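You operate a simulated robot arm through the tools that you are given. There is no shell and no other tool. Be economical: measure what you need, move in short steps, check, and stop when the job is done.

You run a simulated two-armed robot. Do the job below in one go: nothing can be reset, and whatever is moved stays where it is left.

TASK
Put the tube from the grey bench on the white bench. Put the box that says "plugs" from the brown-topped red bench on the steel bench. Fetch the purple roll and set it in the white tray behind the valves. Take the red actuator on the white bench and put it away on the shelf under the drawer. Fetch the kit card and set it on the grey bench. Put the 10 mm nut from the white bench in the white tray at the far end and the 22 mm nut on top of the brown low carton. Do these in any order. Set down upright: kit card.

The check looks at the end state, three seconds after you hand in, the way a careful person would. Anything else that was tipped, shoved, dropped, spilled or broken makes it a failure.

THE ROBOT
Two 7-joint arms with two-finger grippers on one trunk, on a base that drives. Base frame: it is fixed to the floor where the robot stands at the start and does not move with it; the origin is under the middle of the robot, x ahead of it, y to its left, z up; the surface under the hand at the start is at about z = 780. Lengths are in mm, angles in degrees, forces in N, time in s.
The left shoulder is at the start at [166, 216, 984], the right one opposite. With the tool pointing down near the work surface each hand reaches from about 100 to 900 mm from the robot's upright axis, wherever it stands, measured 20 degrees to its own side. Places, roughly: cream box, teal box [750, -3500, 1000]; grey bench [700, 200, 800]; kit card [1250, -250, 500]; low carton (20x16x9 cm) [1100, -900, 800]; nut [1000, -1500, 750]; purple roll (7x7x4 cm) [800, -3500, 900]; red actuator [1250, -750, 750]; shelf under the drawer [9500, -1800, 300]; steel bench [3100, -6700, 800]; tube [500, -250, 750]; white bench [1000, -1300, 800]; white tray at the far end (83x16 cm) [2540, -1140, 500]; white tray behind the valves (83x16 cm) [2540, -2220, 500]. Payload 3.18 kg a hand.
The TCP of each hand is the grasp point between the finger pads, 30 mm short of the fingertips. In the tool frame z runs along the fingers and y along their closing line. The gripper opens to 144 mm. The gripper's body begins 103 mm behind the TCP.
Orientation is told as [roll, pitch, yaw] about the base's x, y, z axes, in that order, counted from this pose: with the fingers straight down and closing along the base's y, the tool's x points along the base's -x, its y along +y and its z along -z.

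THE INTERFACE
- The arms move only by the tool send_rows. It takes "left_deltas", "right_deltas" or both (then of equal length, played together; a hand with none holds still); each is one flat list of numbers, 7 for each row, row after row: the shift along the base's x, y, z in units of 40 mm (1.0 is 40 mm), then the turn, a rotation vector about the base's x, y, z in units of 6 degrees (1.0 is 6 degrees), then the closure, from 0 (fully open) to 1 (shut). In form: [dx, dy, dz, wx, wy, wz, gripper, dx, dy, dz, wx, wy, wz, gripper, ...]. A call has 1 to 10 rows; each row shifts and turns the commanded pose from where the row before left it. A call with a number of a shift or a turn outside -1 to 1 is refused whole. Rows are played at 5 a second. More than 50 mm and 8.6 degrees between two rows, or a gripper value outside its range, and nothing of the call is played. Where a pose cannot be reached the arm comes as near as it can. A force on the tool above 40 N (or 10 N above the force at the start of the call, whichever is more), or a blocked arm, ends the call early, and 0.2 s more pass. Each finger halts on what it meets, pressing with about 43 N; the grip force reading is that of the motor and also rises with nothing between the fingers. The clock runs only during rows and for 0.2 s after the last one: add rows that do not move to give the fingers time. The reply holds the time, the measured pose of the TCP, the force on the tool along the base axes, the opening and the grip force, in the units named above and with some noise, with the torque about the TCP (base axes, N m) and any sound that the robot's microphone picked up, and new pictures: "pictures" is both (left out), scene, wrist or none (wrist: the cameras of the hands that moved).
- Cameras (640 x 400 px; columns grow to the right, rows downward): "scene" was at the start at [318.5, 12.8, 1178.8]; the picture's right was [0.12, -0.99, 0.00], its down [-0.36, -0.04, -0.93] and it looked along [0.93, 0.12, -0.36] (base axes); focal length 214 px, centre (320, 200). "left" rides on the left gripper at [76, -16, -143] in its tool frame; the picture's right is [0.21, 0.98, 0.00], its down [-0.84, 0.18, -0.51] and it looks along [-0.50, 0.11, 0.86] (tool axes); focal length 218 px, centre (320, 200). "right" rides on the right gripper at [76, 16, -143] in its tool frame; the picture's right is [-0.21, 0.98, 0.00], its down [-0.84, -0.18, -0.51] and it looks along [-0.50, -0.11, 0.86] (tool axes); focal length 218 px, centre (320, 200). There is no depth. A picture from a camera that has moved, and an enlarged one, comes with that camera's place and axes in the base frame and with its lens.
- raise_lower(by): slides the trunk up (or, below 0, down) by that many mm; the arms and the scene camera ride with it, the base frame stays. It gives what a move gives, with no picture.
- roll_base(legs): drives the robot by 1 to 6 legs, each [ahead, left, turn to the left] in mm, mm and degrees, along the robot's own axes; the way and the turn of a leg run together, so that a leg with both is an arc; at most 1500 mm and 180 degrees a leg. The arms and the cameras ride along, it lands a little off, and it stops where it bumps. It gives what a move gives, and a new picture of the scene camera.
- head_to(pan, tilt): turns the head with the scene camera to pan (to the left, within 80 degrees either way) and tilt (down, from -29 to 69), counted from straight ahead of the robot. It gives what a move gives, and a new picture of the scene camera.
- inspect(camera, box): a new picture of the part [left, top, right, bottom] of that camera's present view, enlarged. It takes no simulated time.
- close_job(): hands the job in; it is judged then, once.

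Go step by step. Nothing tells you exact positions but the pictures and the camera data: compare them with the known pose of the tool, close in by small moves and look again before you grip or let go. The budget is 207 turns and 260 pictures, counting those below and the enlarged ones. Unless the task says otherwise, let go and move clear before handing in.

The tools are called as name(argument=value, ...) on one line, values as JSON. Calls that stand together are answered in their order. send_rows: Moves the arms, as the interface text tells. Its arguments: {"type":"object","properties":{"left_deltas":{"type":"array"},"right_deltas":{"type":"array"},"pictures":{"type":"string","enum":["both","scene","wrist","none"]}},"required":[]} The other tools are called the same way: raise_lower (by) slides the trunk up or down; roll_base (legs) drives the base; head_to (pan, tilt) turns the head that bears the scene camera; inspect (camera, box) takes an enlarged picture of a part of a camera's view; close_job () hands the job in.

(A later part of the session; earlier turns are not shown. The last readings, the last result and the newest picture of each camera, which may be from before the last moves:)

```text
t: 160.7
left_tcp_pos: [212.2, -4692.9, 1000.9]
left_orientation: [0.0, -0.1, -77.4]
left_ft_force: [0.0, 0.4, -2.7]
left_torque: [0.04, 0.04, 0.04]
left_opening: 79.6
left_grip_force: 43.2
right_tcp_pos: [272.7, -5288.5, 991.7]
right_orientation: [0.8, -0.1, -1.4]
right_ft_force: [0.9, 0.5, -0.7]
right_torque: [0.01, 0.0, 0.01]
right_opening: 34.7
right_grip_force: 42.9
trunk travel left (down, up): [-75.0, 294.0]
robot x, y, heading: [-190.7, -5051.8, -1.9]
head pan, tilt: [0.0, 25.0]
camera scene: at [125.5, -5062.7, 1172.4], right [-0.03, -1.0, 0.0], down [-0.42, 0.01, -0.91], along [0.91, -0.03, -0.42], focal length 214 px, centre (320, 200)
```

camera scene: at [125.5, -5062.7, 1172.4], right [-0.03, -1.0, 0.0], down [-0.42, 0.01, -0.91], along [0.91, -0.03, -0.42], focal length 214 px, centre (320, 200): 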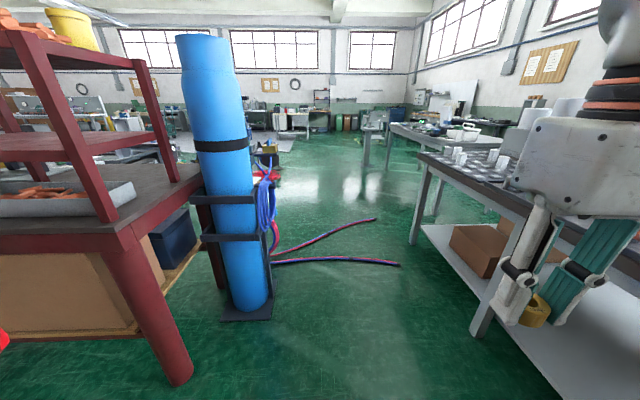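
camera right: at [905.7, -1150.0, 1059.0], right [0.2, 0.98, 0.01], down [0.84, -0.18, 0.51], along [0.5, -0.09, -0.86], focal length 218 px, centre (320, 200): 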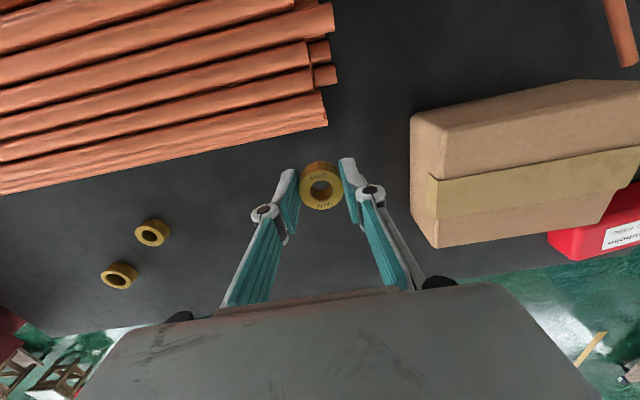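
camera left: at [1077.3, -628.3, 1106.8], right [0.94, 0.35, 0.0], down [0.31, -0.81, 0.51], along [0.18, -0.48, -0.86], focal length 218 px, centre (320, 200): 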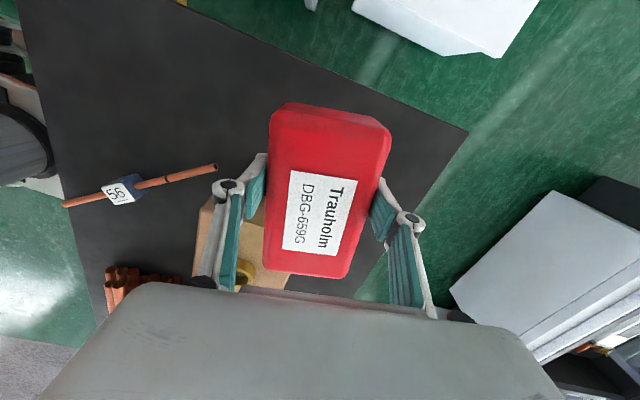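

inspect(camera="scene", box=[160, 130, 520, 330])

head_to(pan=-35, tilt=10)

```text
1.78 times, centred on (340, 230) of scene
camera zoom: at [125.5, -5062.7, 1172.4], right [-0.03, -1.0, 0.0], down [-0.42, 0.01, -0.91], along [0.91, -0.03, -0.42], focal length 381 px, centre (284, 147)
```

zoom: 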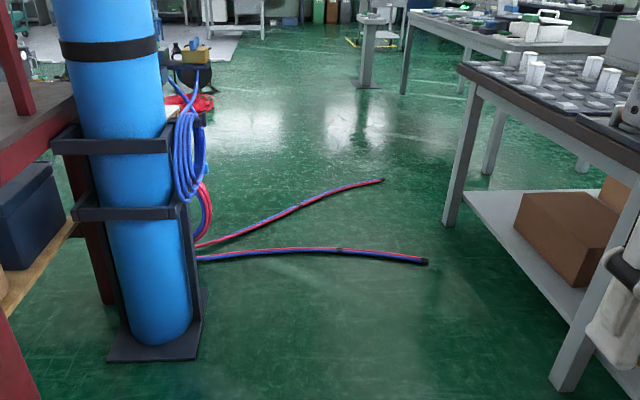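

```text
t: 161.8
left_tcp_pos: [214.8, -4694.5, 1000.7]
left_orientation: [-0.1, -0.2, -77.4]
left_ft_force: [-1.1, 0.2, -2.4]
left_torque: [0.05, 0.0, 0.04]
left_opening: 79.1
left_grip_force: 43.3
right_tcp_pos: [275.0, -5289.1, 991.2]
right_orientation: [0.8, 0.0, -1.4]
right_ft_force: [0.2, -0.5, -0.3]
right_torque: [-0.02, 0.03, -0.01]
right_opening: 35.1
right_grip_force: 43.0
trunk travel left (down, up): [-75.0, 294.0]
robot x, y, heading: [-191.4, -5051.6, -1.7]
head pan, tilt: [-35.0, 10.0]
camera scene: at [107.8, -5115.3, 1196.8], right [-0.6, -0.8, 0.0], down [-0.14, 0.1, -0.98], along [0.79, -0.59, -0.17], focal length 214 px, centre (320, 200)
```

scene: 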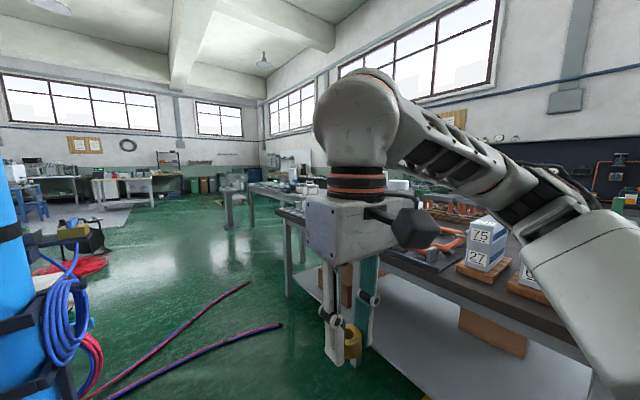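

The hoses block that passage, so I'll use the left end of the grey bench instead. Driving back left.

roll_base(legs=[[20, 1500, 1.8], [30, 1500, 0], [30, 1500, 0]])

head_to(pan=78, tilt=12)

```text
refused: leg 1 is longer than a leg can be; nothing moved
```

```text
t: 163.7
left_tcp_pos: [213.6, -4693.8, 1000.8]
left_orientation: [0.0, -0.1, -77.5]
left_ft_force: [0.5, 0.4, -2.1]
left_torque: [0.02, 0.01, 0.02]
left_opening: 79.0
left_grip_force: 42.6
right_tcp_pos: [274.0, -5287.8, 991.9]
right_orientation: [0.7, -0.1, -1.3]
right_ft_force: [0.7, -0.4, -0.4]
right_torque: [0.03, -0.02, 0.01]
right_opening: 34.9
right_grip_force: 42.6
trunk travel left (down, up): [-75.0, 294.0]
robot x, y, heading: [-192.5, -5056.2, -2.0]
head pan, tilt: [78.0, 12.0]
camera scene: at [55.8, -4969.1, 1193.6], right [0.97, -0.24, 0.0], down [-0.05, -0.2, -0.98], along [0.24, 0.95, -0.21], focal length 214 px, centre (320, 200)
```

scene: 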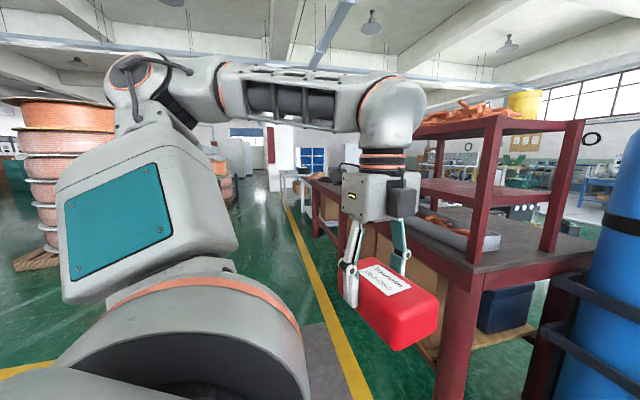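

roll_base(legs=[[10, 1490, 2], [30, 1490, 0], [30, 1490, 0]])

```text
t: 202.8
left_tcp_pos: [436.5, -190.6, 1000.4]
left_orientation: [-0.1, 0.0, -77.4]
left_ft_force: [0.0, -0.1, -3.1]
left_torque: [0.03, 0.0, 0.02]
left_opening: 79.3
left_grip_force: 43.6
right_tcp_pos: [497.3, -784.4, 991.9]
right_orientation: [0.8, -0.1, -1.4]
right_ft_force: [0.3, 0.5, -0.7]
right_torque: [-0.04, 0.0, 0.0]
right_opening: 35.2
right_grip_force: 43.1
trunk travel left (down, up): [-75.0, 294.0]
robot x, y, heading: [30.7, -546.6, -1.9]
head pan, tilt: [78.0, 12.0]
camera scene: at [279.2, -464.1, 1193.6], right [0.97, -0.24, 0.0], down [-0.05, -0.2, -0.98], along [0.23, 0.95, -0.21], focal length 214 px, centre (320, 200)
```

scene: 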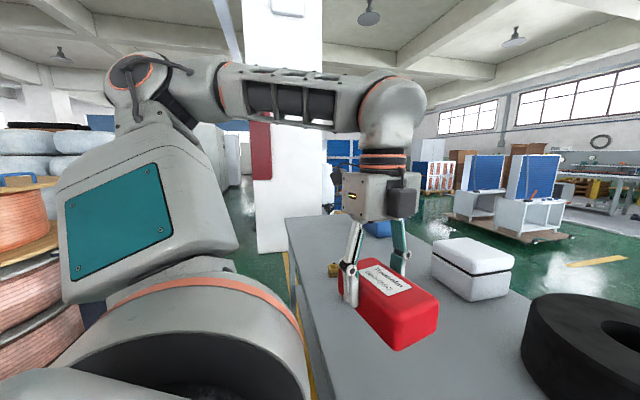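

roll_base(legs=[[-80, 1000, 2], [0, 900, 0]])

head_to(pan=0, tilt=20)

head_to(pan=40, tilt=20)

```text
t: 219.8
left_tcp_pos: [321.3, 1740.6, 1001.1]
left_orientation: [0.1, -0.1, -73.8]
left_ft_force: [1.2, 0.5, -3.0]
left_torque: [0.03, 0.0, 0.01]
left_opening: 79.2
left_grip_force: 43.4
right_tcp_pos: [418.8, 1150.8, 992.2]
right_orientation: [0.8, -0.1, 2.1]
right_ft_force: [-0.1, -0.5, -1.5]
right_torque: [0.02, 0.0, 0.04]
right_opening: 35.1
right_grip_force: 43.4
trunk travel left (down, up): [-75.0, 294.0]
robot x, y, heading: [-60.9, 1354.1, 1.8]
head pan, tilt: [78.0, 12.0]
camera scene: at [181.4, 1456.0, 1193.6], right [0.98, -0.18, 0.0], down [-0.04, -0.2, -0.98], along [0.18, 0.96, -0.21], focal length 214 px, centre (320, 200)
```

scene: 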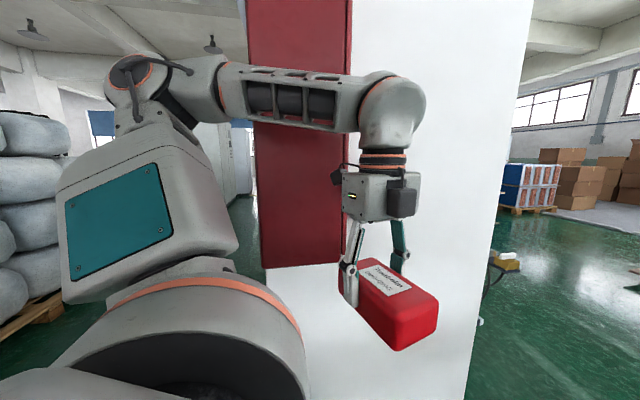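

```text
t: 221.3
left_tcp_pos: [322.2, 1739.4, 1000.8]
left_orientation: [0.0, -0.1, -73.8]
left_ft_force: [-0.2, -0.1, -3.6]
left_torque: [0.03, 0.03, 0.02]
left_opening: 79.3
left_grip_force: 42.9
right_tcp_pos: [418.7, 1149.7, 992.6]
right_orientation: [0.8, -0.2, 2.1]
right_ft_force: [0.8, 0.0, -1.0]
right_torque: [0.0, -0.03, 0.0]
right_opening: 35.0
right_grip_force: 43.0
trunk travel left (down, up): [-75.0, 294.0]
robot x, y, heading: [-62.3, 1357.9, 1.8]
head pan, tilt: [0.0, 20.0]
camera scene: at [257.8, 1367.0, 1180.5], right [0.03, -1.0, 0.0], down [-0.34, -0.01, -0.94], along [0.94, 0.03, -0.34], focal length 214 px, centre (320, 200)
```

scene: 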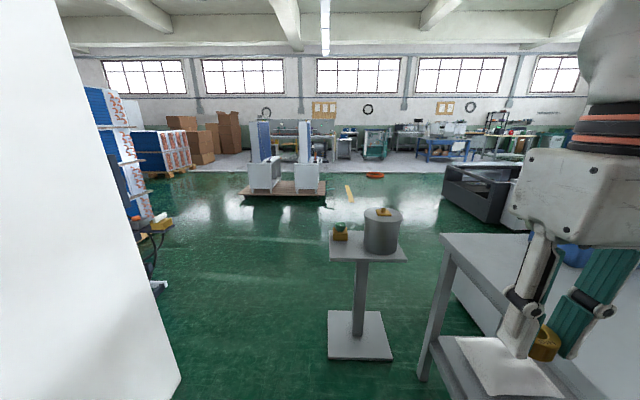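

```text
t: 222.4
left_tcp_pos: [321.8, 1739.9, 1001.0]
left_orientation: [0.0, 0.0, -73.8]
left_ft_force: [0.4, 0.4, -3.6]
left_torque: [0.04, 0.02, -0.02]
left_opening: 79.5
left_grip_force: 43.1
right_tcp_pos: [418.1, 1151.6, 992.6]
right_orientation: [0.7, -0.1, 2.2]
right_ft_force: [0.4, -0.4, -1.8]
right_torque: [0.0, -0.02, 0.03]
right_opening: 35.2
right_grip_force: 43.2
trunk travel left (down, up): [-75.0, 294.0]
robot x, y, heading: [-60.9, 1353.1, 1.8]
head pan, tilt: [40.0, 20.0]
camera scene: at [234.3, 1426.1, 1180.5], right [0.66, -0.75, 0.0], down [-0.26, -0.23, -0.94], along [0.7, 0.62, -0.34], focal length 214 px, centre (320, 200)
```

scene: 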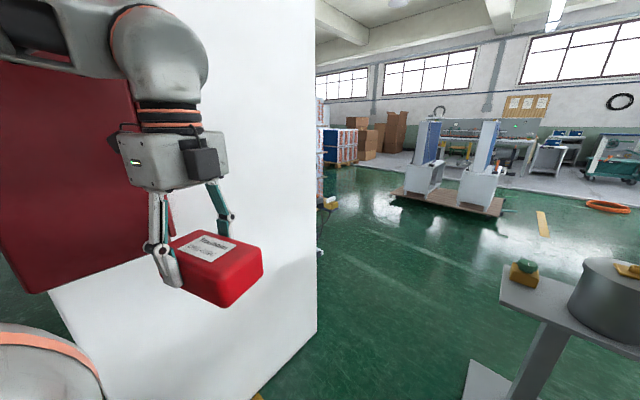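

A pedestal stands at (1030–1355, 1010–1355) and the pillar corner at (917, 2060). I'll turn to face -y and slip through sideways so the arms don't meet the pillar.

roll_base(legs=[[0, 60, -92]])

head_to(pan=75, tilt=35)

```text
t: 226.7
left_tcp_pos: [341.9, 992.5, 1000.4]
left_orientation: [0.0, -0.1, -166.3]
left_ft_force: [0.8, 0.3, -2.4]
left_torque: [0.01, -0.05, 0.01]
left_opening: 79.7
left_grip_force: 42.9
right_tcp_pos: [-250.6, 923.4, 991.1]
right_orientation: [0.8, -0.1, -90.5]
right_ft_force: [0.1, 0.1, -1.0]
right_torque: [0.01, 0.01, 0.02]
right_opening: 34.8
right_grip_force: 42.5
trunk travel left (down, up): [-75.0, 294.0]
robot x, y, heading: [-25.5, 1393.9, -91.0]
head pan, tilt: [40.0, 20.0]
camera scene: at [31.4, 1097.3, 1180.5], right [-0.78, -0.63, 0.0], down [-0.22, 0.27, -0.94], along [0.59, -0.73, -0.34], focal length 214 px, centre (320, 200)
```

scene: 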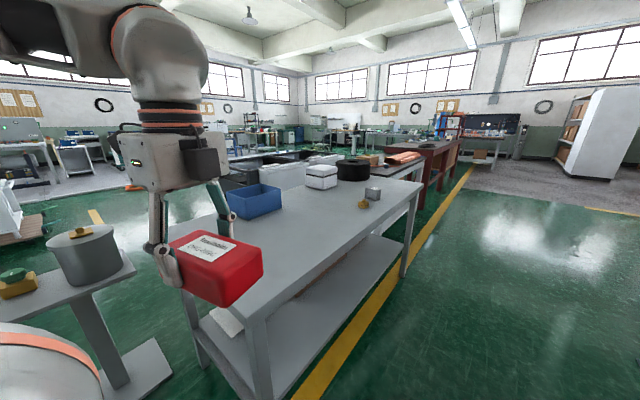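

```text
t: 227.7
left_tcp_pos: [343.2, 993.7, 1000.3]
left_orientation: [0.0, -0.1, -166.3]
left_ft_force: [0.1, -0.2, -3.5]
left_torque: [-0.01, -0.06, 0.0]
left_opening: 79.2
left_grip_force: 43.7
right_tcp_pos: [-251.3, 923.0, 992.5]
right_orientation: [0.8, -0.1, -90.5]
right_ft_force: [-0.1, 0.4, -0.7]
right_torque: [0.01, -0.02, 0.01]
right_opening: 35.1
right_grip_force: 43.4
trunk travel left (down, up): [-75.0, 294.0]
robot x, y, heading: [-24.3, 1394.6, -90.8]
head pan, tilt: [75.0, 35.0]
camera scene: at [57.5, 1145.3, 1156.7], right [-0.27, -0.96, 0.0], down [-0.55, 0.16, -0.82], along [0.79, -0.23, -0.57], focal length 214 px, centre (320, 200)
```

scene: 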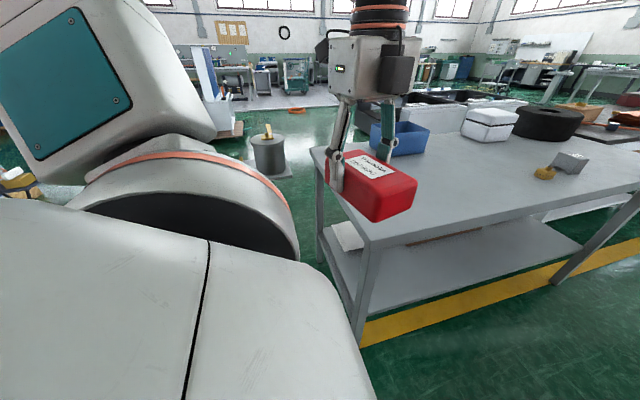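

roll_base(legs=[[-262, 300, 0.8]])

head_to(pan=80, tilt=50)

```text
t: 231.0
left_tcp_pos: [650.5, 1255.0, 999.7]
left_orientation: [0.0, -0.1, -165.8]
left_ft_force: [-0.1, 0.5, -2.5]
left_torque: [0.02, -0.01, 0.02]
left_opening: 79.1
left_grip_force: 43.4
right_tcp_pos: [58.5, 1178.0, 992.0]
right_orientation: [0.8, 0.0, -89.8]
right_ft_force: [0.8, 0.0, -1.7]
right_torque: [0.03, -0.02, -0.02]
right_opening: 34.9
right_grip_force: 43.0
trunk travel left (down, up): [-75.0, 294.0]
robot x, y, heading: [277.4, 1647.5, -90.4]
head pan, tilt: [75.0, 35.0]
camera scene: at [364.1, 1404.5, 1156.7], right [-0.26, -0.96, 0.0], down [-0.55, 0.15, -0.82], along [0.79, -0.22, -0.57], focal length 214 px, centre (320, 200)
```

scene: 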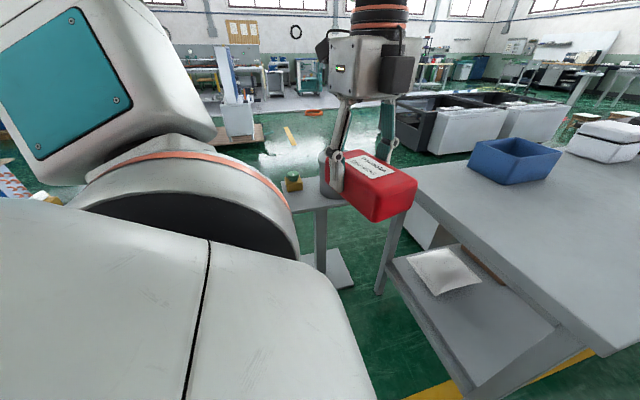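

```text
t: 231.7
left_tcp_pos: [649.5, 1256.1, 1000.7]
left_orientation: [-0.1, -0.1, -165.8]
left_ft_force: [0.3, -0.1, -2.8]
left_torque: [0.04, -0.05, -0.02]
left_opening: 79.4
left_grip_force: 43.1
right_tcp_pos: [58.1, 1178.2, 993.0]
right_orientation: [0.7, 0.0, -89.9]
right_ft_force: [0.2, 0.3, -0.6]
right_torque: [-0.02, 0.02, 0.01]
right_opening: 35.0
right_grip_force: 42.9
trunk travel left (down, up): [-75.0, 294.0]
robot x, y, heading: [282.1, 1652.8, -90.2]
head pan, tilt: [80.0, 50.0]
camera scene: at [354.8, 1413.8, 1135.0], right [-0.18, -0.98, 0.0], down [-0.75, 0.14, -0.64], along [0.63, -0.12, -0.77], focal length 214 px, centre (320, 200)
```

scene: 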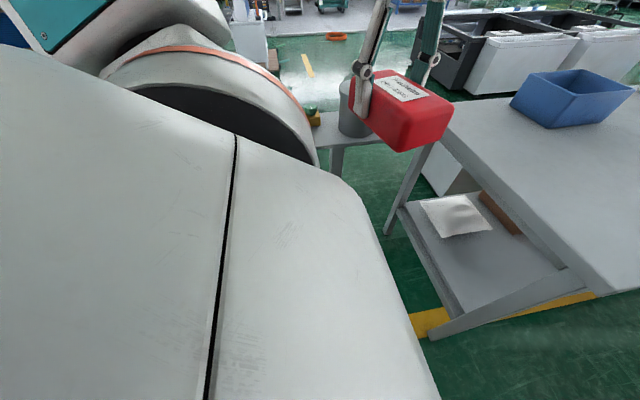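

roll_base(legs=[[-10, 700, 0.2], [0, 700, 0]])

```text
t: 244.3
left_tcp_pos: [2032.0, 1281.2, 1001.2]
left_orientation: [0.0, -0.1, -165.0]
left_ft_force: [-1.2, -0.9, -2.0]
left_torque: [0.04, -0.05, -0.01]
left_opening: 79.2
left_grip_force: 43.0
right_tcp_pos: [1440.0, 1195.5, 992.4]
right_orientation: [0.9, -0.1, -89.1]
right_ft_force: [0.5, 0.6, -0.6]
right_torque: [0.0, 0.01, 0.02]
right_opening: 35.0
right_grip_force: 43.2
trunk travel left (down, up): [-75.0, 294.0]
robot x, y, heading: [1652.2, 1673.8, -89.6]
head pan, tilt: [80.0, 50.0]
camera scene: at [1733.8, 1434.6, 1134.9], right [-0.17, -0.99, 0.0], down [-0.76, 0.13, -0.64], along [0.63, -0.11, -0.77], focal length 214 px, centre (320, 200)
```

scene: 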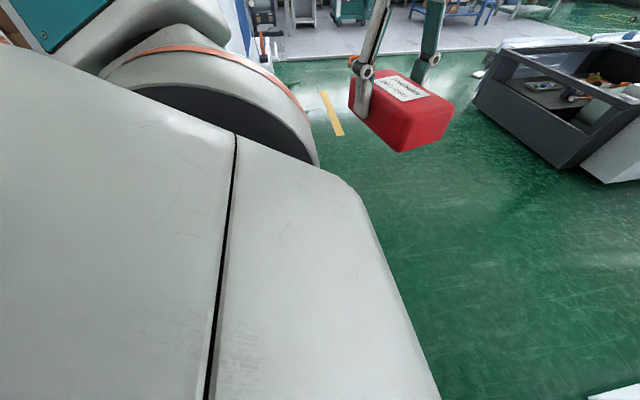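

Through. Looking at the space behind the benches.

head_to(pan=0, tilt=20)

head_to(pan=60, tilt=10)

```text
t: 245.8
left_tcp_pos: [2031.5, 1280.1, 1001.6]
left_orientation: [0.0, -0.1, -165.0]
left_ft_force: [-0.3, 0.2, -3.2]
left_torque: [0.0, -0.03, 0.0]
left_opening: 79.3
left_grip_force: 42.3
right_tcp_pos: [1439.3, 1195.4, 991.2]
right_orientation: [0.7, -0.1, -89.1]
right_ft_force: [-0.2, 0.9, -1.3]
right_torque: [0.0, 0.0, 0.03]
right_opening: 34.8
right_grip_force: 42.4
trunk travel left (down, up): [-75.0, 294.0]
robot x, y, heading: [1653.4, 1675.7, -89.5]
head pan, tilt: [0.0, 20.0]
camera scene: at [1658.6, 1354.2, 1180.5], right [-1.0, -0.01, 0.0], down [0.0, 0.34, -0.94], along [0.01, -0.94, -0.34], focal length 214 px, centre (320, 200)
```

scene: 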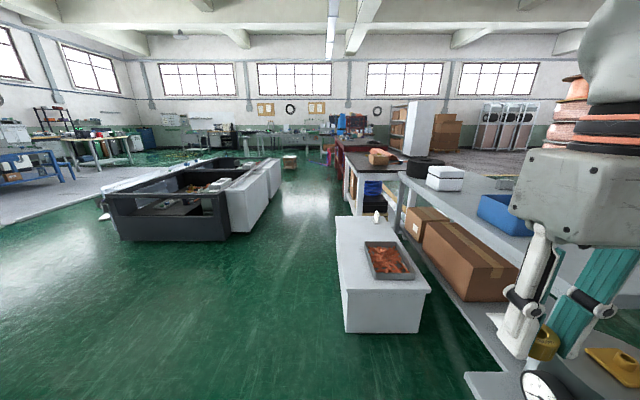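

```text
t: 247.1
left_tcp_pos: [2030.9, 1279.9, 1000.0]
left_orientation: [0.0, 0.0, -165.0]
left_ft_force: [1.1, -0.6, -3.1]
left_torque: [0.01, -0.03, -0.01]
left_opening: 79.4
left_grip_force: 42.7
right_tcp_pos: [1439.9, 1195.8, 991.5]
right_orientation: [0.8, 0.0, -89.1]
right_ft_force: [0.6, 0.1, -1.7]
right_torque: [0.02, 0.01, 0.02]
right_opening: 35.0
right_grip_force: 42.6
trunk travel left (down, up): [-75.0, 294.0]
robot x, y, heading: [1650.3, 1673.6, -89.8]
head pan, tilt: [60.0, 10.0]
camera scene: at [1738.6, 1401.4, 1196.8], right [-0.49, -0.87, 0.0], down [-0.15, 0.09, -0.98], along [0.86, -0.49, -0.17], focal length 214 px, centre (320, 200)
```

scene: 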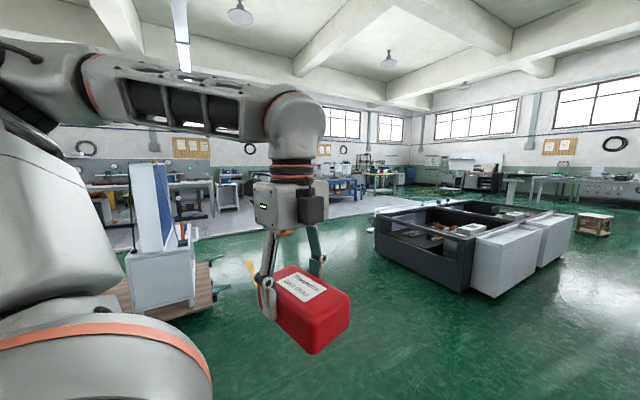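

Open aisle between benches and the white trays; the kit card stands on the white block. Driving down the aisle to the far-end tray.

roll_base(legs=[[100, 200, 0], [1250, 0, 0], [1200, 0, 0]])

head_to(pan=-50, tilt=35)

```text
t: 260.9
left_tcp_pos: [2227.5, -1229.4, 1000.9]
left_orientation: [0.1, -0.1, -166.1]
left_ft_force: [-0.7, 0.4, -2.5]
left_torque: [0.04, -0.01, 0.04]
left_opening: 79.3
left_grip_force: 43.0
right_tcp_pos: [1635.4, -1303.2, 991.4]
right_orientation: [0.9, -0.1, -90.2]
right_ft_force: [0.6, -0.4, -1.0]
right_torque: [0.02, -0.04, -0.01]
right_opening: 34.9
right_grip_force: 42.6
trunk travel left (down, up): [-75.0, 294.0]
robot x, y, heading: [1859.8, -831.0, -90.5]
head pan, tilt: [60.0, 10.0]
camera scene: at [1936.6, -1102.8, 1196.8], right [-0.51, -0.86, 0.0], down [-0.15, 0.09, -0.98], along [0.85, -0.5, -0.17], focal length 214 px, centre (320, 200)
```

scene: 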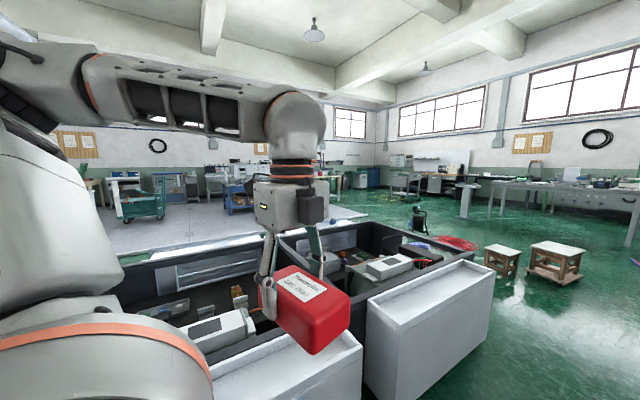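

```text
t: 262.8
left_tcp_pos: [2227.4, -1229.2, 1001.1]
left_orientation: [0.0, -0.1, -166.1]
left_ft_force: [0.7, 0.0, -3.9]
left_torque: [0.01, -0.03, -0.01]
left_opening: 79.4
left_grip_force: 42.8
right_tcp_pos: [1634.2, -1303.1, 991.7]
right_orientation: [0.8, -0.1, -90.2]
right_ft_force: [-0.1, 0.6, -1.7]
right_torque: [0.0, 0.02, 0.0]
right_opening: 35.0
right_grip_force: 43.0
trunk travel left (down, up): [-75.0, 294.0]
robot x, y, heading: [1856.2, -828.3, -90.4]
head pan, tilt: [-50.0, 35.0]
camera scene: at [1788.6, -1111.3, 1156.7], right [-0.64, 0.77, 0.0], down [0.44, 0.36, -0.82], along [-0.63, -0.52, -0.57], focal length 214 px, centre (320, 200)
```

scene: 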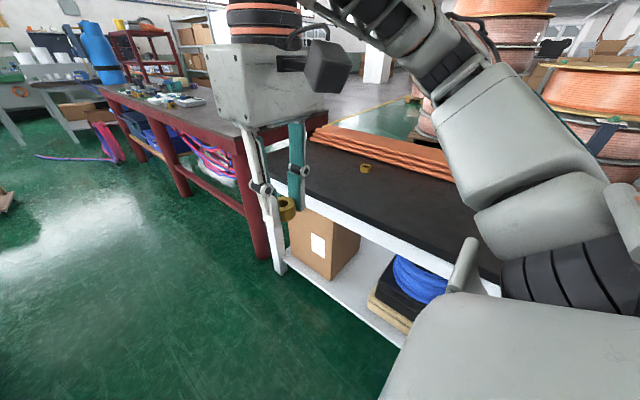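

roll_base(legs=[[0, 0, 90.4]])

head_to(pan=-15, tilt=45)

```text
t: 267.1
left_tcp_pos: [2247.0, -451.2, 1000.9]
left_orientation: [0.0, -0.1, -74.4]
left_ft_force: [0.9, -0.3, -2.9]
left_torque: [0.03, 0.0, 0.02]
left_opening: 79.4
left_grip_force: 43.6
right_tcp_pos: [2335.9, -1042.5, 990.7]
right_orientation: [0.9, -0.1, 1.4]
right_ft_force: [-0.2, 0.3, -1.2]
right_torque: [0.01, 0.05, 0.0]
right_opening: 35.1
right_grip_force: 43.7
trunk travel left (down, up): [-75.0, 294.0]
robot x, y, heading: [1857.7, -831.3, 1.0]
head pan, tilt: [-50.0, 35.0]
camera scene: at [2142.4, -891.9, 1156.7], right [-0.75, -0.66, 0.0], down [-0.38, 0.43, -0.82], along [0.54, -0.62, -0.57], focal length 214 px, centre (320, 200)
```

scene: 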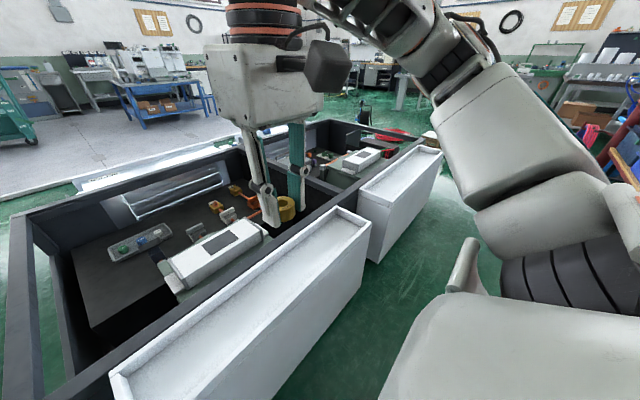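

```text
t: 268.1
left_tcp_pos: [2245.7, -451.4, 1000.5]
left_orientation: [-0.1, -0.1, -74.5]
left_ft_force: [0.4, 0.8, -3.3]
left_torque: [0.08, 0.02, 0.02]
left_opening: 79.0
left_grip_force: 42.7
right_tcp_pos: [2336.4, -1041.6, 991.8]
right_orientation: [0.8, -0.1, 1.3]
right_ft_force: [-0.7, 0.6, -0.1]
right_torque: [-0.01, 0.01, 0.0]
right_opening: 35.2
right_grip_force: 43.0
trunk travel left (down, up): [-75.0, 294.0]
robot x, y, heading: [1860.4, -832.3, 1.1]
head pan, tilt: [-15.0, 45.0]
camera scene: at [2163.5, -845.4, 1141.9], right [-0.24, -0.97, 0.0], down [-0.69, 0.17, -0.71], along [0.69, -0.17, -0.71], focal length 214 px, centre (320, 200)
```

scene: 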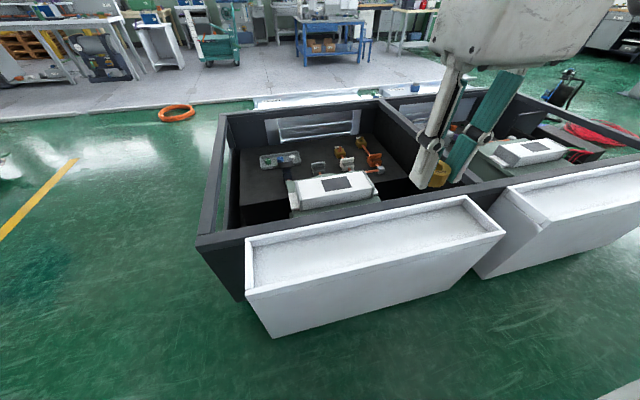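

send_rows(right_deltas=[0.47, 0, -0.95, 0, 0, 0, 1, 0.47, 0, -0.95, 0, 0, 0, 1, 0.47, 0, -0.95, 0, 0, 0, 1, 0.47, 0, -0.95, 0, 0, 0, 1, 0.47, 0, -0.95, 0, 0, 0, 1, 0.47, 0, -0.95, 0, 0, 0, 1, 0.47, 0, -0.95, 0, 0, 0, 1, 0.47, 0, -0.95, 0, 0, 0, 1, 0.47, 0, -0.5, 0, 0, 0, 1, 0, 0, 0, 0, 0, 0, 1], pictures="both")

```text
t: 270.3
left_tcp_pos: [2246.9, -452.0, 1001.0]
left_orientation: [0.0, -0.1, -74.5]
left_ft_force: [-0.4, -0.6, -2.2]
left_torque: [0.05, 0.0, -0.01]
left_opening: 79.2
left_grip_force: 43.2
right_tcp_pos: [2504.3, -1042.9, 669.9]
right_orientation: [0.9, -0.1, 1.4]
right_ft_force: [-0.3, 0.9, -1.3]
right_torque: [0.0, -0.02, -0.01]
right_opening: 35.0
right_grip_force: 43.2
trunk travel left (down, up): [-75.0, 294.0]
robot x, y, heading: [1855.4, -832.4, 1.1]
head pan, tilt: [-15.0, 45.0]
camera scene: at [2163.2, -845.3, 1142.1], right [-0.24, -0.97, 0.0], down [-0.69, 0.17, -0.71], along [0.69, -0.17, -0.71], focal length 214 px, centre (320, 200)
camera right: at [2426.9, -1030.5, 813.0], right [0.18, 0.98, 0.01], down [0.85, -0.17, 0.51], along [0.5, -0.08, -0.86], focal length 218 px, centre (320, 200)
```

scene: 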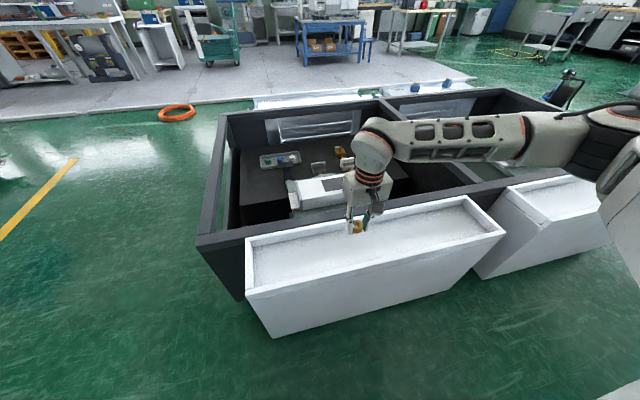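
right: 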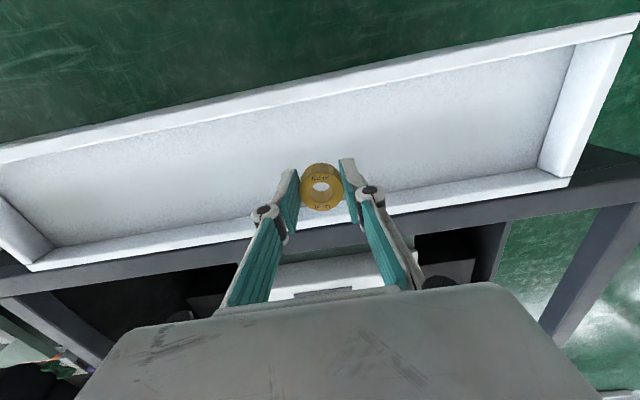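

send_rows(right_deltas=[0, 0, -0.9, 0, 0, 0, 1, 0, 0, -0.9, 0, 0, 0, 1, 0, 0, -0.15, 0, 0, 0, 1, 0, 0, -0.15, 0, 0, 0, 1, 0, 0, 0, 0, 0, 0, 1], pictures="wrist")

```text
t: 271.5
left_tcp_pos: [2247.4, -451.1, 1000.7]
left_orientation: [0.0, -0.1, -74.6]
left_ft_force: [-0.8, -0.3, -4.0]
left_torque: [0.07, 0.02, -0.01]
left_opening: 79.4
left_grip_force: 42.9
right_tcp_pos: [2504.3, -1039.9, 583.0]
right_orientation: [0.7, -0.2, 1.4]
right_ft_force: [0.4, 0.4, -1.1]
right_torque: [0.0, 0.05, 0.0]
right_opening: 35.0
right_grip_force: 42.7
trunk travel left (down, up): [-75.0, 294.0]
robot x, y, heading: [1856.2, -829.2, 1.0]
head pan, tilt: [-15.0, 45.0]
camera right: at [2427.7, -1028.2, 727.5], right [0.18, 0.98, 0.01], down [0.85, -0.17, 0.51], along [0.5, -0.08, -0.86], focal length 218 px, centre (320, 200)
```

right: 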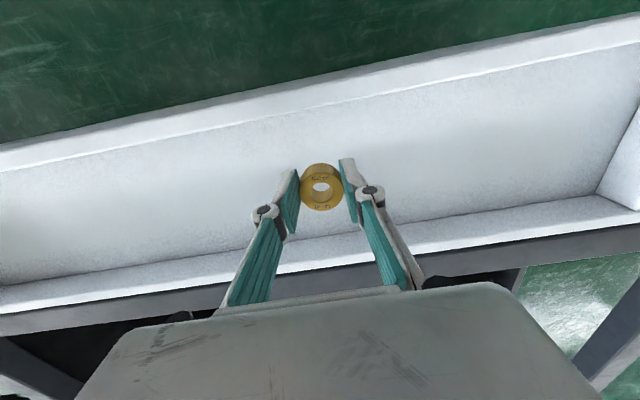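

send_rows(right_deltas=[0, 0, -0.2, 0, 0, 0, 1, 0, 0, -0.2, 0, 0, 0, 1, 0, 0, 0, 0, 0, 0, 1], pictures="none")

```text
t: 272.3
left_tcp_pos: [2247.2, -452.2, 1000.7]
left_orientation: [0.0, 0.0, -74.5]
left_ft_force: [-0.2, -0.2, -2.6]
left_torque: [0.03, 0.01, 0.01]
left_opening: 79.1
left_grip_force: 42.8
right_tcp_pos: [2504.4, -1041.6, 567.4]
right_orientation: [0.8, 0.0, 1.5]
right_ft_force: [-0.5, 0.9, -1.3]
right_torque: [0.01, -0.01, 0.02]
right_opening: 35.0
right_grip_force: 42.9
trunk travel left (down, up): [-75.0, 294.0]
robot x, y, heading: [1858.0, -830.5, 1.0]
head pan, tilt: [-15.0, 45.0]
```

send_rows(right_deltas=[0, 0, -0.2, 0, 0, 0, 1, 0, 0, -0.15, 0, 0, 0, 1, 0, 0, 0, 0, 0, 0, 1], pictures="none")

```text
t: 273.1
left_tcp_pos: [2246.6, -452.3, 1000.1]
left_orientation: [0.0, 0.0, -74.5]
left_ft_force: [0.1, 0.2, -2.3]
left_torque: [0.0, -0.01, 0.01]
left_opening: 79.0
left_grip_force: 43.2
right_tcp_pos: [2505.4, -1042.4, 554.6]
right_orientation: [0.9, -0.1, 1.4]
right_ft_force: [-1.2, 0.4, -0.6]
right_torque: [-0.02, -0.01, -0.01]
right_opening: 35.1
right_grip_force: 43.1
trunk travel left (down, up): [-75.0, 294.0]
robot x, y, heading: [1861.6, -831.2, 1.2]
head pan, tilt: [-15.0, 45.0]
```

send_rows(right_deltas=[0, 0, -0.15, 0, 0, 0, 1, 0, 0, -0.15, 0, 0, 0, 1, 0, 0, 0, 0, 0, 0, 1], pictures="wrist")

```text
t: 273.9
left_tcp_pos: [2246.5, -451.7, 1000.7]
left_orientation: [0.0, 0.0, -74.5]
left_ft_force: [-0.6, 0.1, -3.1]
left_torque: [0.02, 0.0, -0.03]
left_opening: 79.3
left_grip_force: 43.4
right_tcp_pos: [2505.3, -1043.3, 541.5]
right_orientation: [0.8, 0.0, 1.4]
right_ft_force: [-0.6, 0.2, -1.4]
right_torque: [0.0, -0.02, 0.0]
right_opening: 35.0
right_grip_force: 42.7
trunk travel left (down, up): [-75.0, 294.0]
robot x, y, heading: [1859.7, -831.6, 1.0]
head pan, tilt: [-15.0, 45.0]
camera right: at [2428.3, -1030.7, 685.3], right [0.18, 0.98, 0.01], down [0.85, -0.17, 0.51], along [0.5, -0.08, -0.86], focal length 218 px, centre (320, 200)
```

right: 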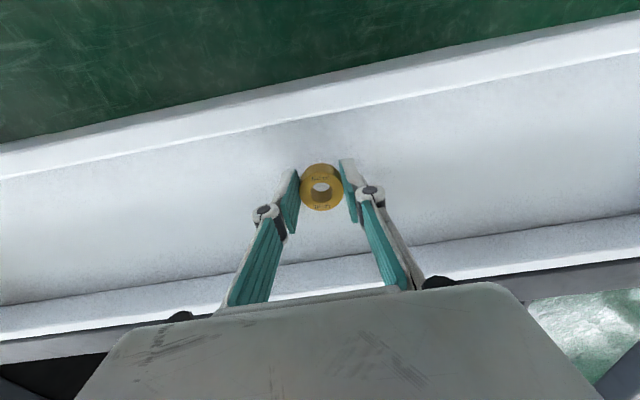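

Shadow is close now. Continuing in small steps.

send_rows(right_deltas=[0, 0, -0.15, 0, 0, 0, 1, 0, 0, -0.15, 0, 0, 0, 1, 0, 0, 0, 0, 0, 0, 1], pictures="none")

```text
t: 274.7
left_tcp_pos: [2245.6, -451.8, 1000.9]
left_orientation: [0.0, -0.1, -74.5]
left_ft_force: [0.0, 0.5, -3.7]
left_torque: [0.02, -0.02, 0.03]
left_opening: 79.3
left_grip_force: 42.8
right_tcp_pos: [2504.7, -1043.0, 529.3]
right_orientation: [0.7, -0.2, 1.4]
right_ft_force: [-0.4, 0.3, -0.2]
right_torque: [0.0, -0.01, -0.03]
right_opening: 35.2
right_grip_force: 43.0
trunk travel left (down, up): [-75.0, 294.0]
robot x, y, heading: [1859.0, -833.2, 1.0]
head pan, tilt: [-15.0, 45.0]
```

send_rows(right_deltas=[0, 0, -0.12, 0, 0, 0, 1, 0, 0, -0.12, 0, 0, 0, 1, 0, 0, 0, 0, 0, 0, 1], pictures="wrist")

```text
t: 275.5
left_tcp_pos: [2243.4, -451.0, 1002.8]
left_orientation: [0.2, -0.2, -74.4]
left_ft_force: [-0.1, 0.1, -3.0]
left_torque: [0.04, 0.03, 0.0]
left_opening: 79.3
left_grip_force: 43.3
right_tcp_pos: [2506.4, -1041.2, 524.5]
right_orientation: [0.8, -0.3, 1.3]
right_ft_force: [-8.3, -4.7, 31.4]
right_torque: [-0.4, -0.04, -0.07]
right_opening: 35.1
right_grip_force: 43.2
trunk travel left (down, up): [-75.0, 294.0]
robot x, y, heading: [1859.5, -832.2, 1.3]
head pan, tilt: [-15.0, 45.0]
camera right: at [2428.2, -1030.3, 668.0], right [0.19, 0.98, 0.02], down [0.84, -0.17, 0.51], along [0.5, -0.08, -0.86], focal length 218 px, centre (320, 200)
```

right: 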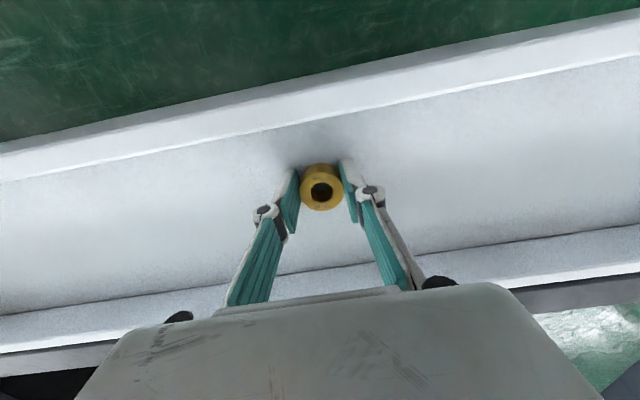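

send_rows(right_deltas=[0, 0, 0.08, 0, 0, 0, 1, 0, 0, 0, 0, 0, 0, 0.7, 0, 0, 0, 0, 0, 0, 0.6, 0, 0, 0, 0, 0, 0, 0.55, 0, 0, 0.8, 0, 0, 0, 0.55, 0, 0, 1, 0, 0, 0, 0.55, 0, 0, 1, 0, 0, 0, 0.55, 0, 0, 1, 0, 0, 0, 0.55, 0, 0, 1, 0, 0, 0, 0.55], pictures="wrist")

```text
t: 277.5
left_tcp_pos: [2246.4, -450.9, 1001.5]
left_orientation: [-0.1, -0.1, -74.6]
left_ft_force: [-0.2, -0.6, -2.5]
left_torque: [0.08, 0.0, -0.01]
left_opening: 79.2
left_grip_force: 43.2
right_tcp_pos: [2504.5, -1040.8, 719.2]
right_orientation: [0.8, -0.1, 1.4]
right_ft_force: [-0.4, 0.3, -0.4]
right_torque: [-0.02, 0.0, 0.02]
right_opening: 64.6
right_grip_force: 0.0
trunk travel left (down, up): [-75.0, 294.0]
robot x, y, heading: [1857.8, -830.8, 0.9]
head pan, tilt: [-15.0, 45.0]
camera right: at [2427.3, -1029.2, 861.1], right [0.18, 0.98, 0.01], down [0.85, -0.17, 0.51], along [0.5, -0.08, -0.86], focal length 218 px, centre (320, 200)
```

right: 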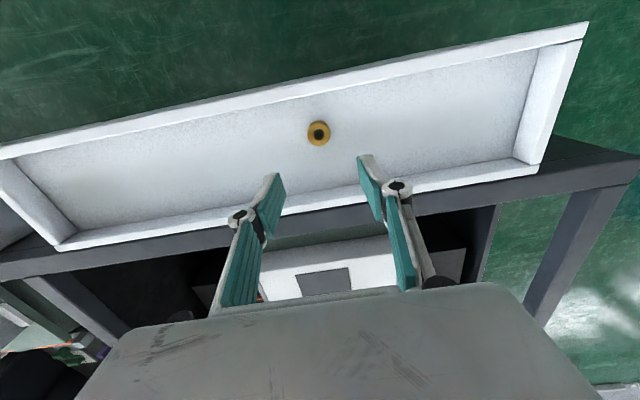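

10 mm nut is in its tray. Retracting, then turning toward the kit card.

send_rows(right_deltas=[0, 0, 1, 0, 0, 0, 0.2, -0.5, 0, 1, 0, 0, 0, 0.2, -0.7, 0, 1, 0, 0, 0, 0.2, -0.7, 0, 1, 0, 0, 0, 0.2, -0.7, 0, 1, 0, 0, 0, 0.2, -0.7, 0, 1, 0, 0, 0, 0.2, -0.7, 0, 0.8, 0, 0, 0, 0.2, 0, 0, 0, 0, 0, 0, 0.2], pictures="none")

roll_base(legs=[[30, 380, 90], [0, 0, 89]])

head_to(pan=-15, tilt=40)

```text
t: 279.3
left_tcp_pos: [2247.5, -451.8, 1000.9]
left_orientation: [-0.1, 0.0, -74.5]
left_ft_force: [-0.1, -0.1, -2.8]
left_torque: [0.04, 0.01, 0.03]
left_opening: 79.5
left_grip_force: 43.0
right_tcp_pos: [2345.0, -1037.7, 988.3]
right_orientation: [0.8, -0.1, 1.4]
right_ft_force: [-0.1, -0.3, 0.0]
right_torque: [0.01, 0.01, -0.01]
right_opening: 115.4
right_grip_force: 0.0
trunk travel left (down, up): [-75.0, 294.0]
robot x, y, heading: [1860.6, -827.2, 0.7]
head pan, tilt: [-15.0, 45.0]
```

```text
t: 282.9
left_tcp_pos: [1446.2, -132.1, 1000.6]
left_orientation: [-0.1, -0.1, 5.8]
left_ft_force: [1.0, 0.0, -2.5]
left_torque: [0.01, 0.08, -0.01]
left_opening: 79.5
left_grip_force: 43.5
right_tcp_pos: [2041.7, -135.7, 989.9]
right_orientation: [0.8, -0.1, 81.8]
right_ft_force: [0.1, -0.1, 0.2]
right_torque: [0.03, 0.06, 0.01]
right_opening: 115.2
right_grip_force: 0.0
trunk travel left (down, up): [-75.0, 294.0]
robot x, y, heading: [1756.2, -579.1, 81.4]
head pan, tilt: [-15.0, 45.0]
stopped in leg 1: the robot was blocked; the commanded pose is now the measured one
camera scene: at [1822.4, -280.3, 1141.8], right [0.92, -0.4, 0.0], down [-0.28, -0.65, -0.71], along [0.28, 0.65, -0.71], focal length 214 px, centre (320, 200)
```

scene: 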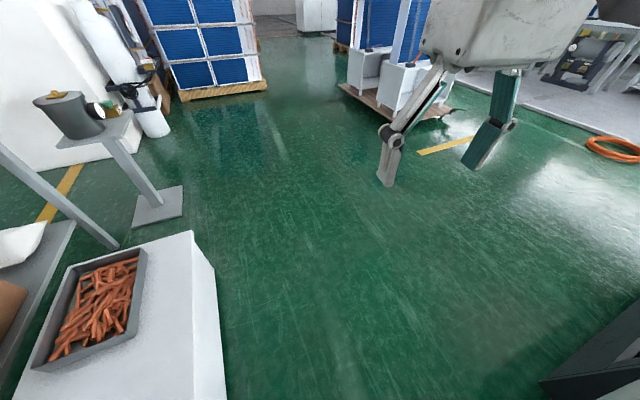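

```text
t: 283.5
left_tcp_pos: [1445.7, -133.0, 999.7]
left_orientation: [-0.1, -0.3, 5.9]
left_ft_force: [0.2, -0.3, -3.0]
left_torque: [0.01, 0.02, 0.0]
left_opening: 79.3
left_grip_force: 43.6
right_tcp_pos: [2041.2, -135.0, 989.5]
right_orientation: [0.9, -0.1, 81.8]
right_ft_force: [-0.3, -0.2, 0.2]
right_torque: [0.01, -0.02, 0.03]
right_opening: 115.0
right_grip_force: 0.1
trunk travel left (down, up): [-75.0, 294.0]
robot x, y, heading: [1755.0, -580.3, 81.5]
head pan, tilt: [-15.0, 40.0]
camera scene: at [1823.1, -276.9, 1149.1], right [0.92, -0.4, 0.0], down [-0.26, -0.59, -0.77], along [0.31, 0.7, -0.64], focal length 214 px, centre (320, 200)
```

scene: 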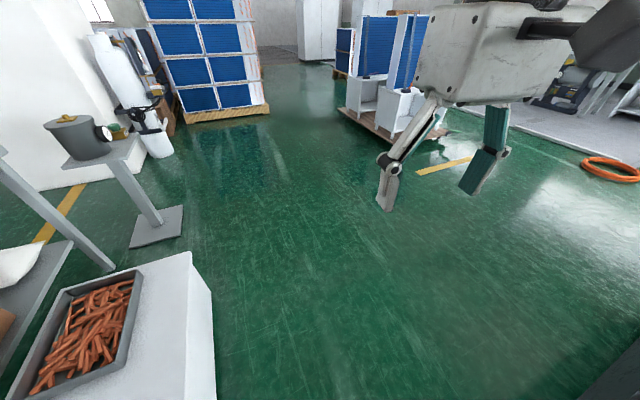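

The base touched the white block during the arc. I'll look at the card and back away.

head_to(pan=70, tilt=50)

```text
t: 285.1
left_tcp_pos: [1445.4, -132.2, 999.9]
left_orientation: [-0.2, -0.1, 5.8]
left_ft_force: [0.4, -0.1, -3.1]
left_torque: [0.0, 0.06, -0.05]
left_opening: 79.0
left_grip_force: 42.6
right_tcp_pos: [2040.0, -134.4, 988.2]
right_orientation: [0.8, -0.1, 81.8]
right_ft_force: [-0.5, 0.1, 0.3]
right_torque: [-0.03, 0.03, 0.03]
right_opening: 115.1
right_grip_force: 0.0
trunk travel left (down, up): [-75.0, 294.0]
robot x, y, heading: [1756.2, -580.3, 81.3]
head pan, tilt: [70.0, 50.0]
camera scene: at [1721.4, -317.6, 1135.0], right [0.48, 0.88, 0.0], down [0.67, -0.37, -0.64], along [-0.56, 0.31, -0.77], focal length 214 px, centre (320, 200)
```

scene: 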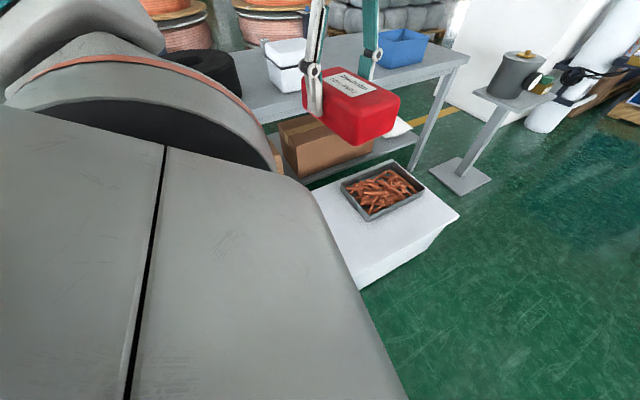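

roll_base(legs=[[0, -190, 0], [0, 0, 98.5]])

head_to(pan=0, tilt=40)

```text
t: 291.6
left_tcp_pos: [1545.4, -981.4, 1000.6]
left_orientation: [-0.1, -0.3, 104.7]
left_ft_force: [-0.2, -0.1, -3.0]
left_torque: [-0.02, -0.02, 0.0]
left_opening: 79.2
left_grip_force: 43.0
right_tcp_pos: [1455.7, -392.2, 989.3]
right_orientation: [0.8, -0.1, -179.3]
right_ft_force: [0.4, 0.1, 0.2]
right_torque: [-0.02, 0.0, 0.01]
right_opening: 115.1
right_grip_force: 0.0
trunk travel left (down, up): [-75.0, 294.0]
robot x, y, heading: [1939.3, -605.6, -179.8]
head pan, tilt: [70.0, 50.0]
camera scene: at [1687.7, -679.1, 1135.0], right [-0.94, 0.34, 0.0], down [0.26, 0.72, -0.64], along [-0.22, -0.6, -0.77], focal length 214 px, centre (320, 200)
```

scene: 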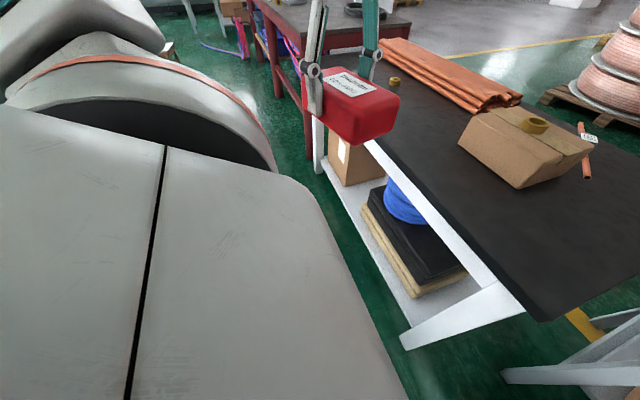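

```text
t: 293.0
left_tcp_pos: [1545.2, -981.3, 1000.2]
left_orientation: [-0.1, -0.3, 104.7]
left_ft_force: [-0.1, 0.4, -2.9]
left_torque: [-0.06, -0.02, -0.01]
left_opening: 79.4
left_grip_force: 42.8
right_tcp_pos: [1455.6, -393.2, 989.2]
right_orientation: [0.8, -0.1, -179.3]
right_ft_force: [0.1, -0.5, -0.3]
right_torque: [-0.02, 0.03, 0.0]
right_opening: 115.1
right_grip_force: 0.1
trunk travel left (down, up): [-75.0, 294.0]
robot x, y, heading: [1937.4, -605.9, -179.9]
head pan, tilt: [0.0, 40.0]
camera scene: at [1628.8, -606.8, 1149.1], right [0.0, 1.0, 0.0], down [0.64, 0.0, -0.77], along [-0.77, 0.0, -0.64], focal length 214 px, centre (320, 200)
```

scene: 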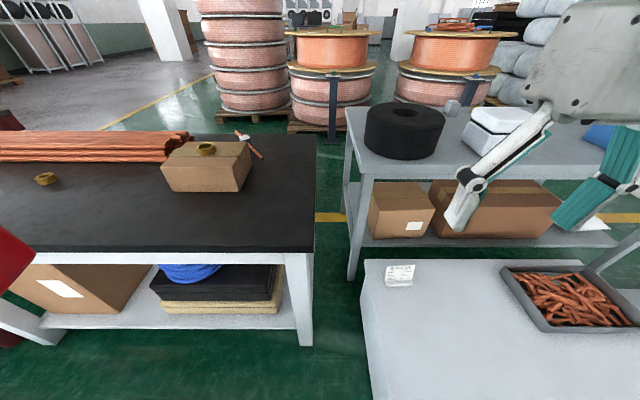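

inspect(camera="scene", box=[350, 240, 450, 310])

```text
5.71 times, centred on (400, 275) of scene
camera zoom: at [1628.8, -606.8, 1149.1], right [0.0, 1.0, 0.0], down [0.64, 0.0, -0.77], along [-0.77, 0.0, -0.64], focal length 1226 px, centre (-137, -229)
```

zoom: 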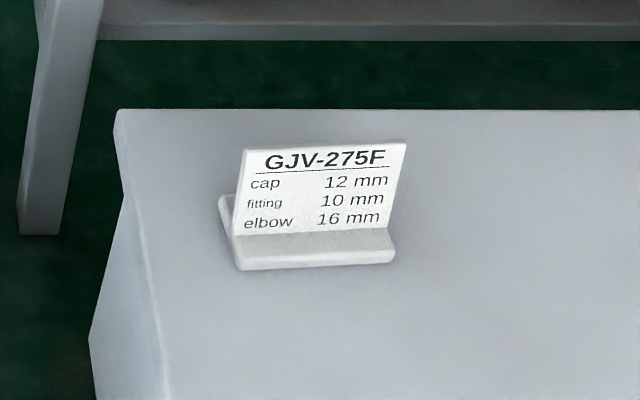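

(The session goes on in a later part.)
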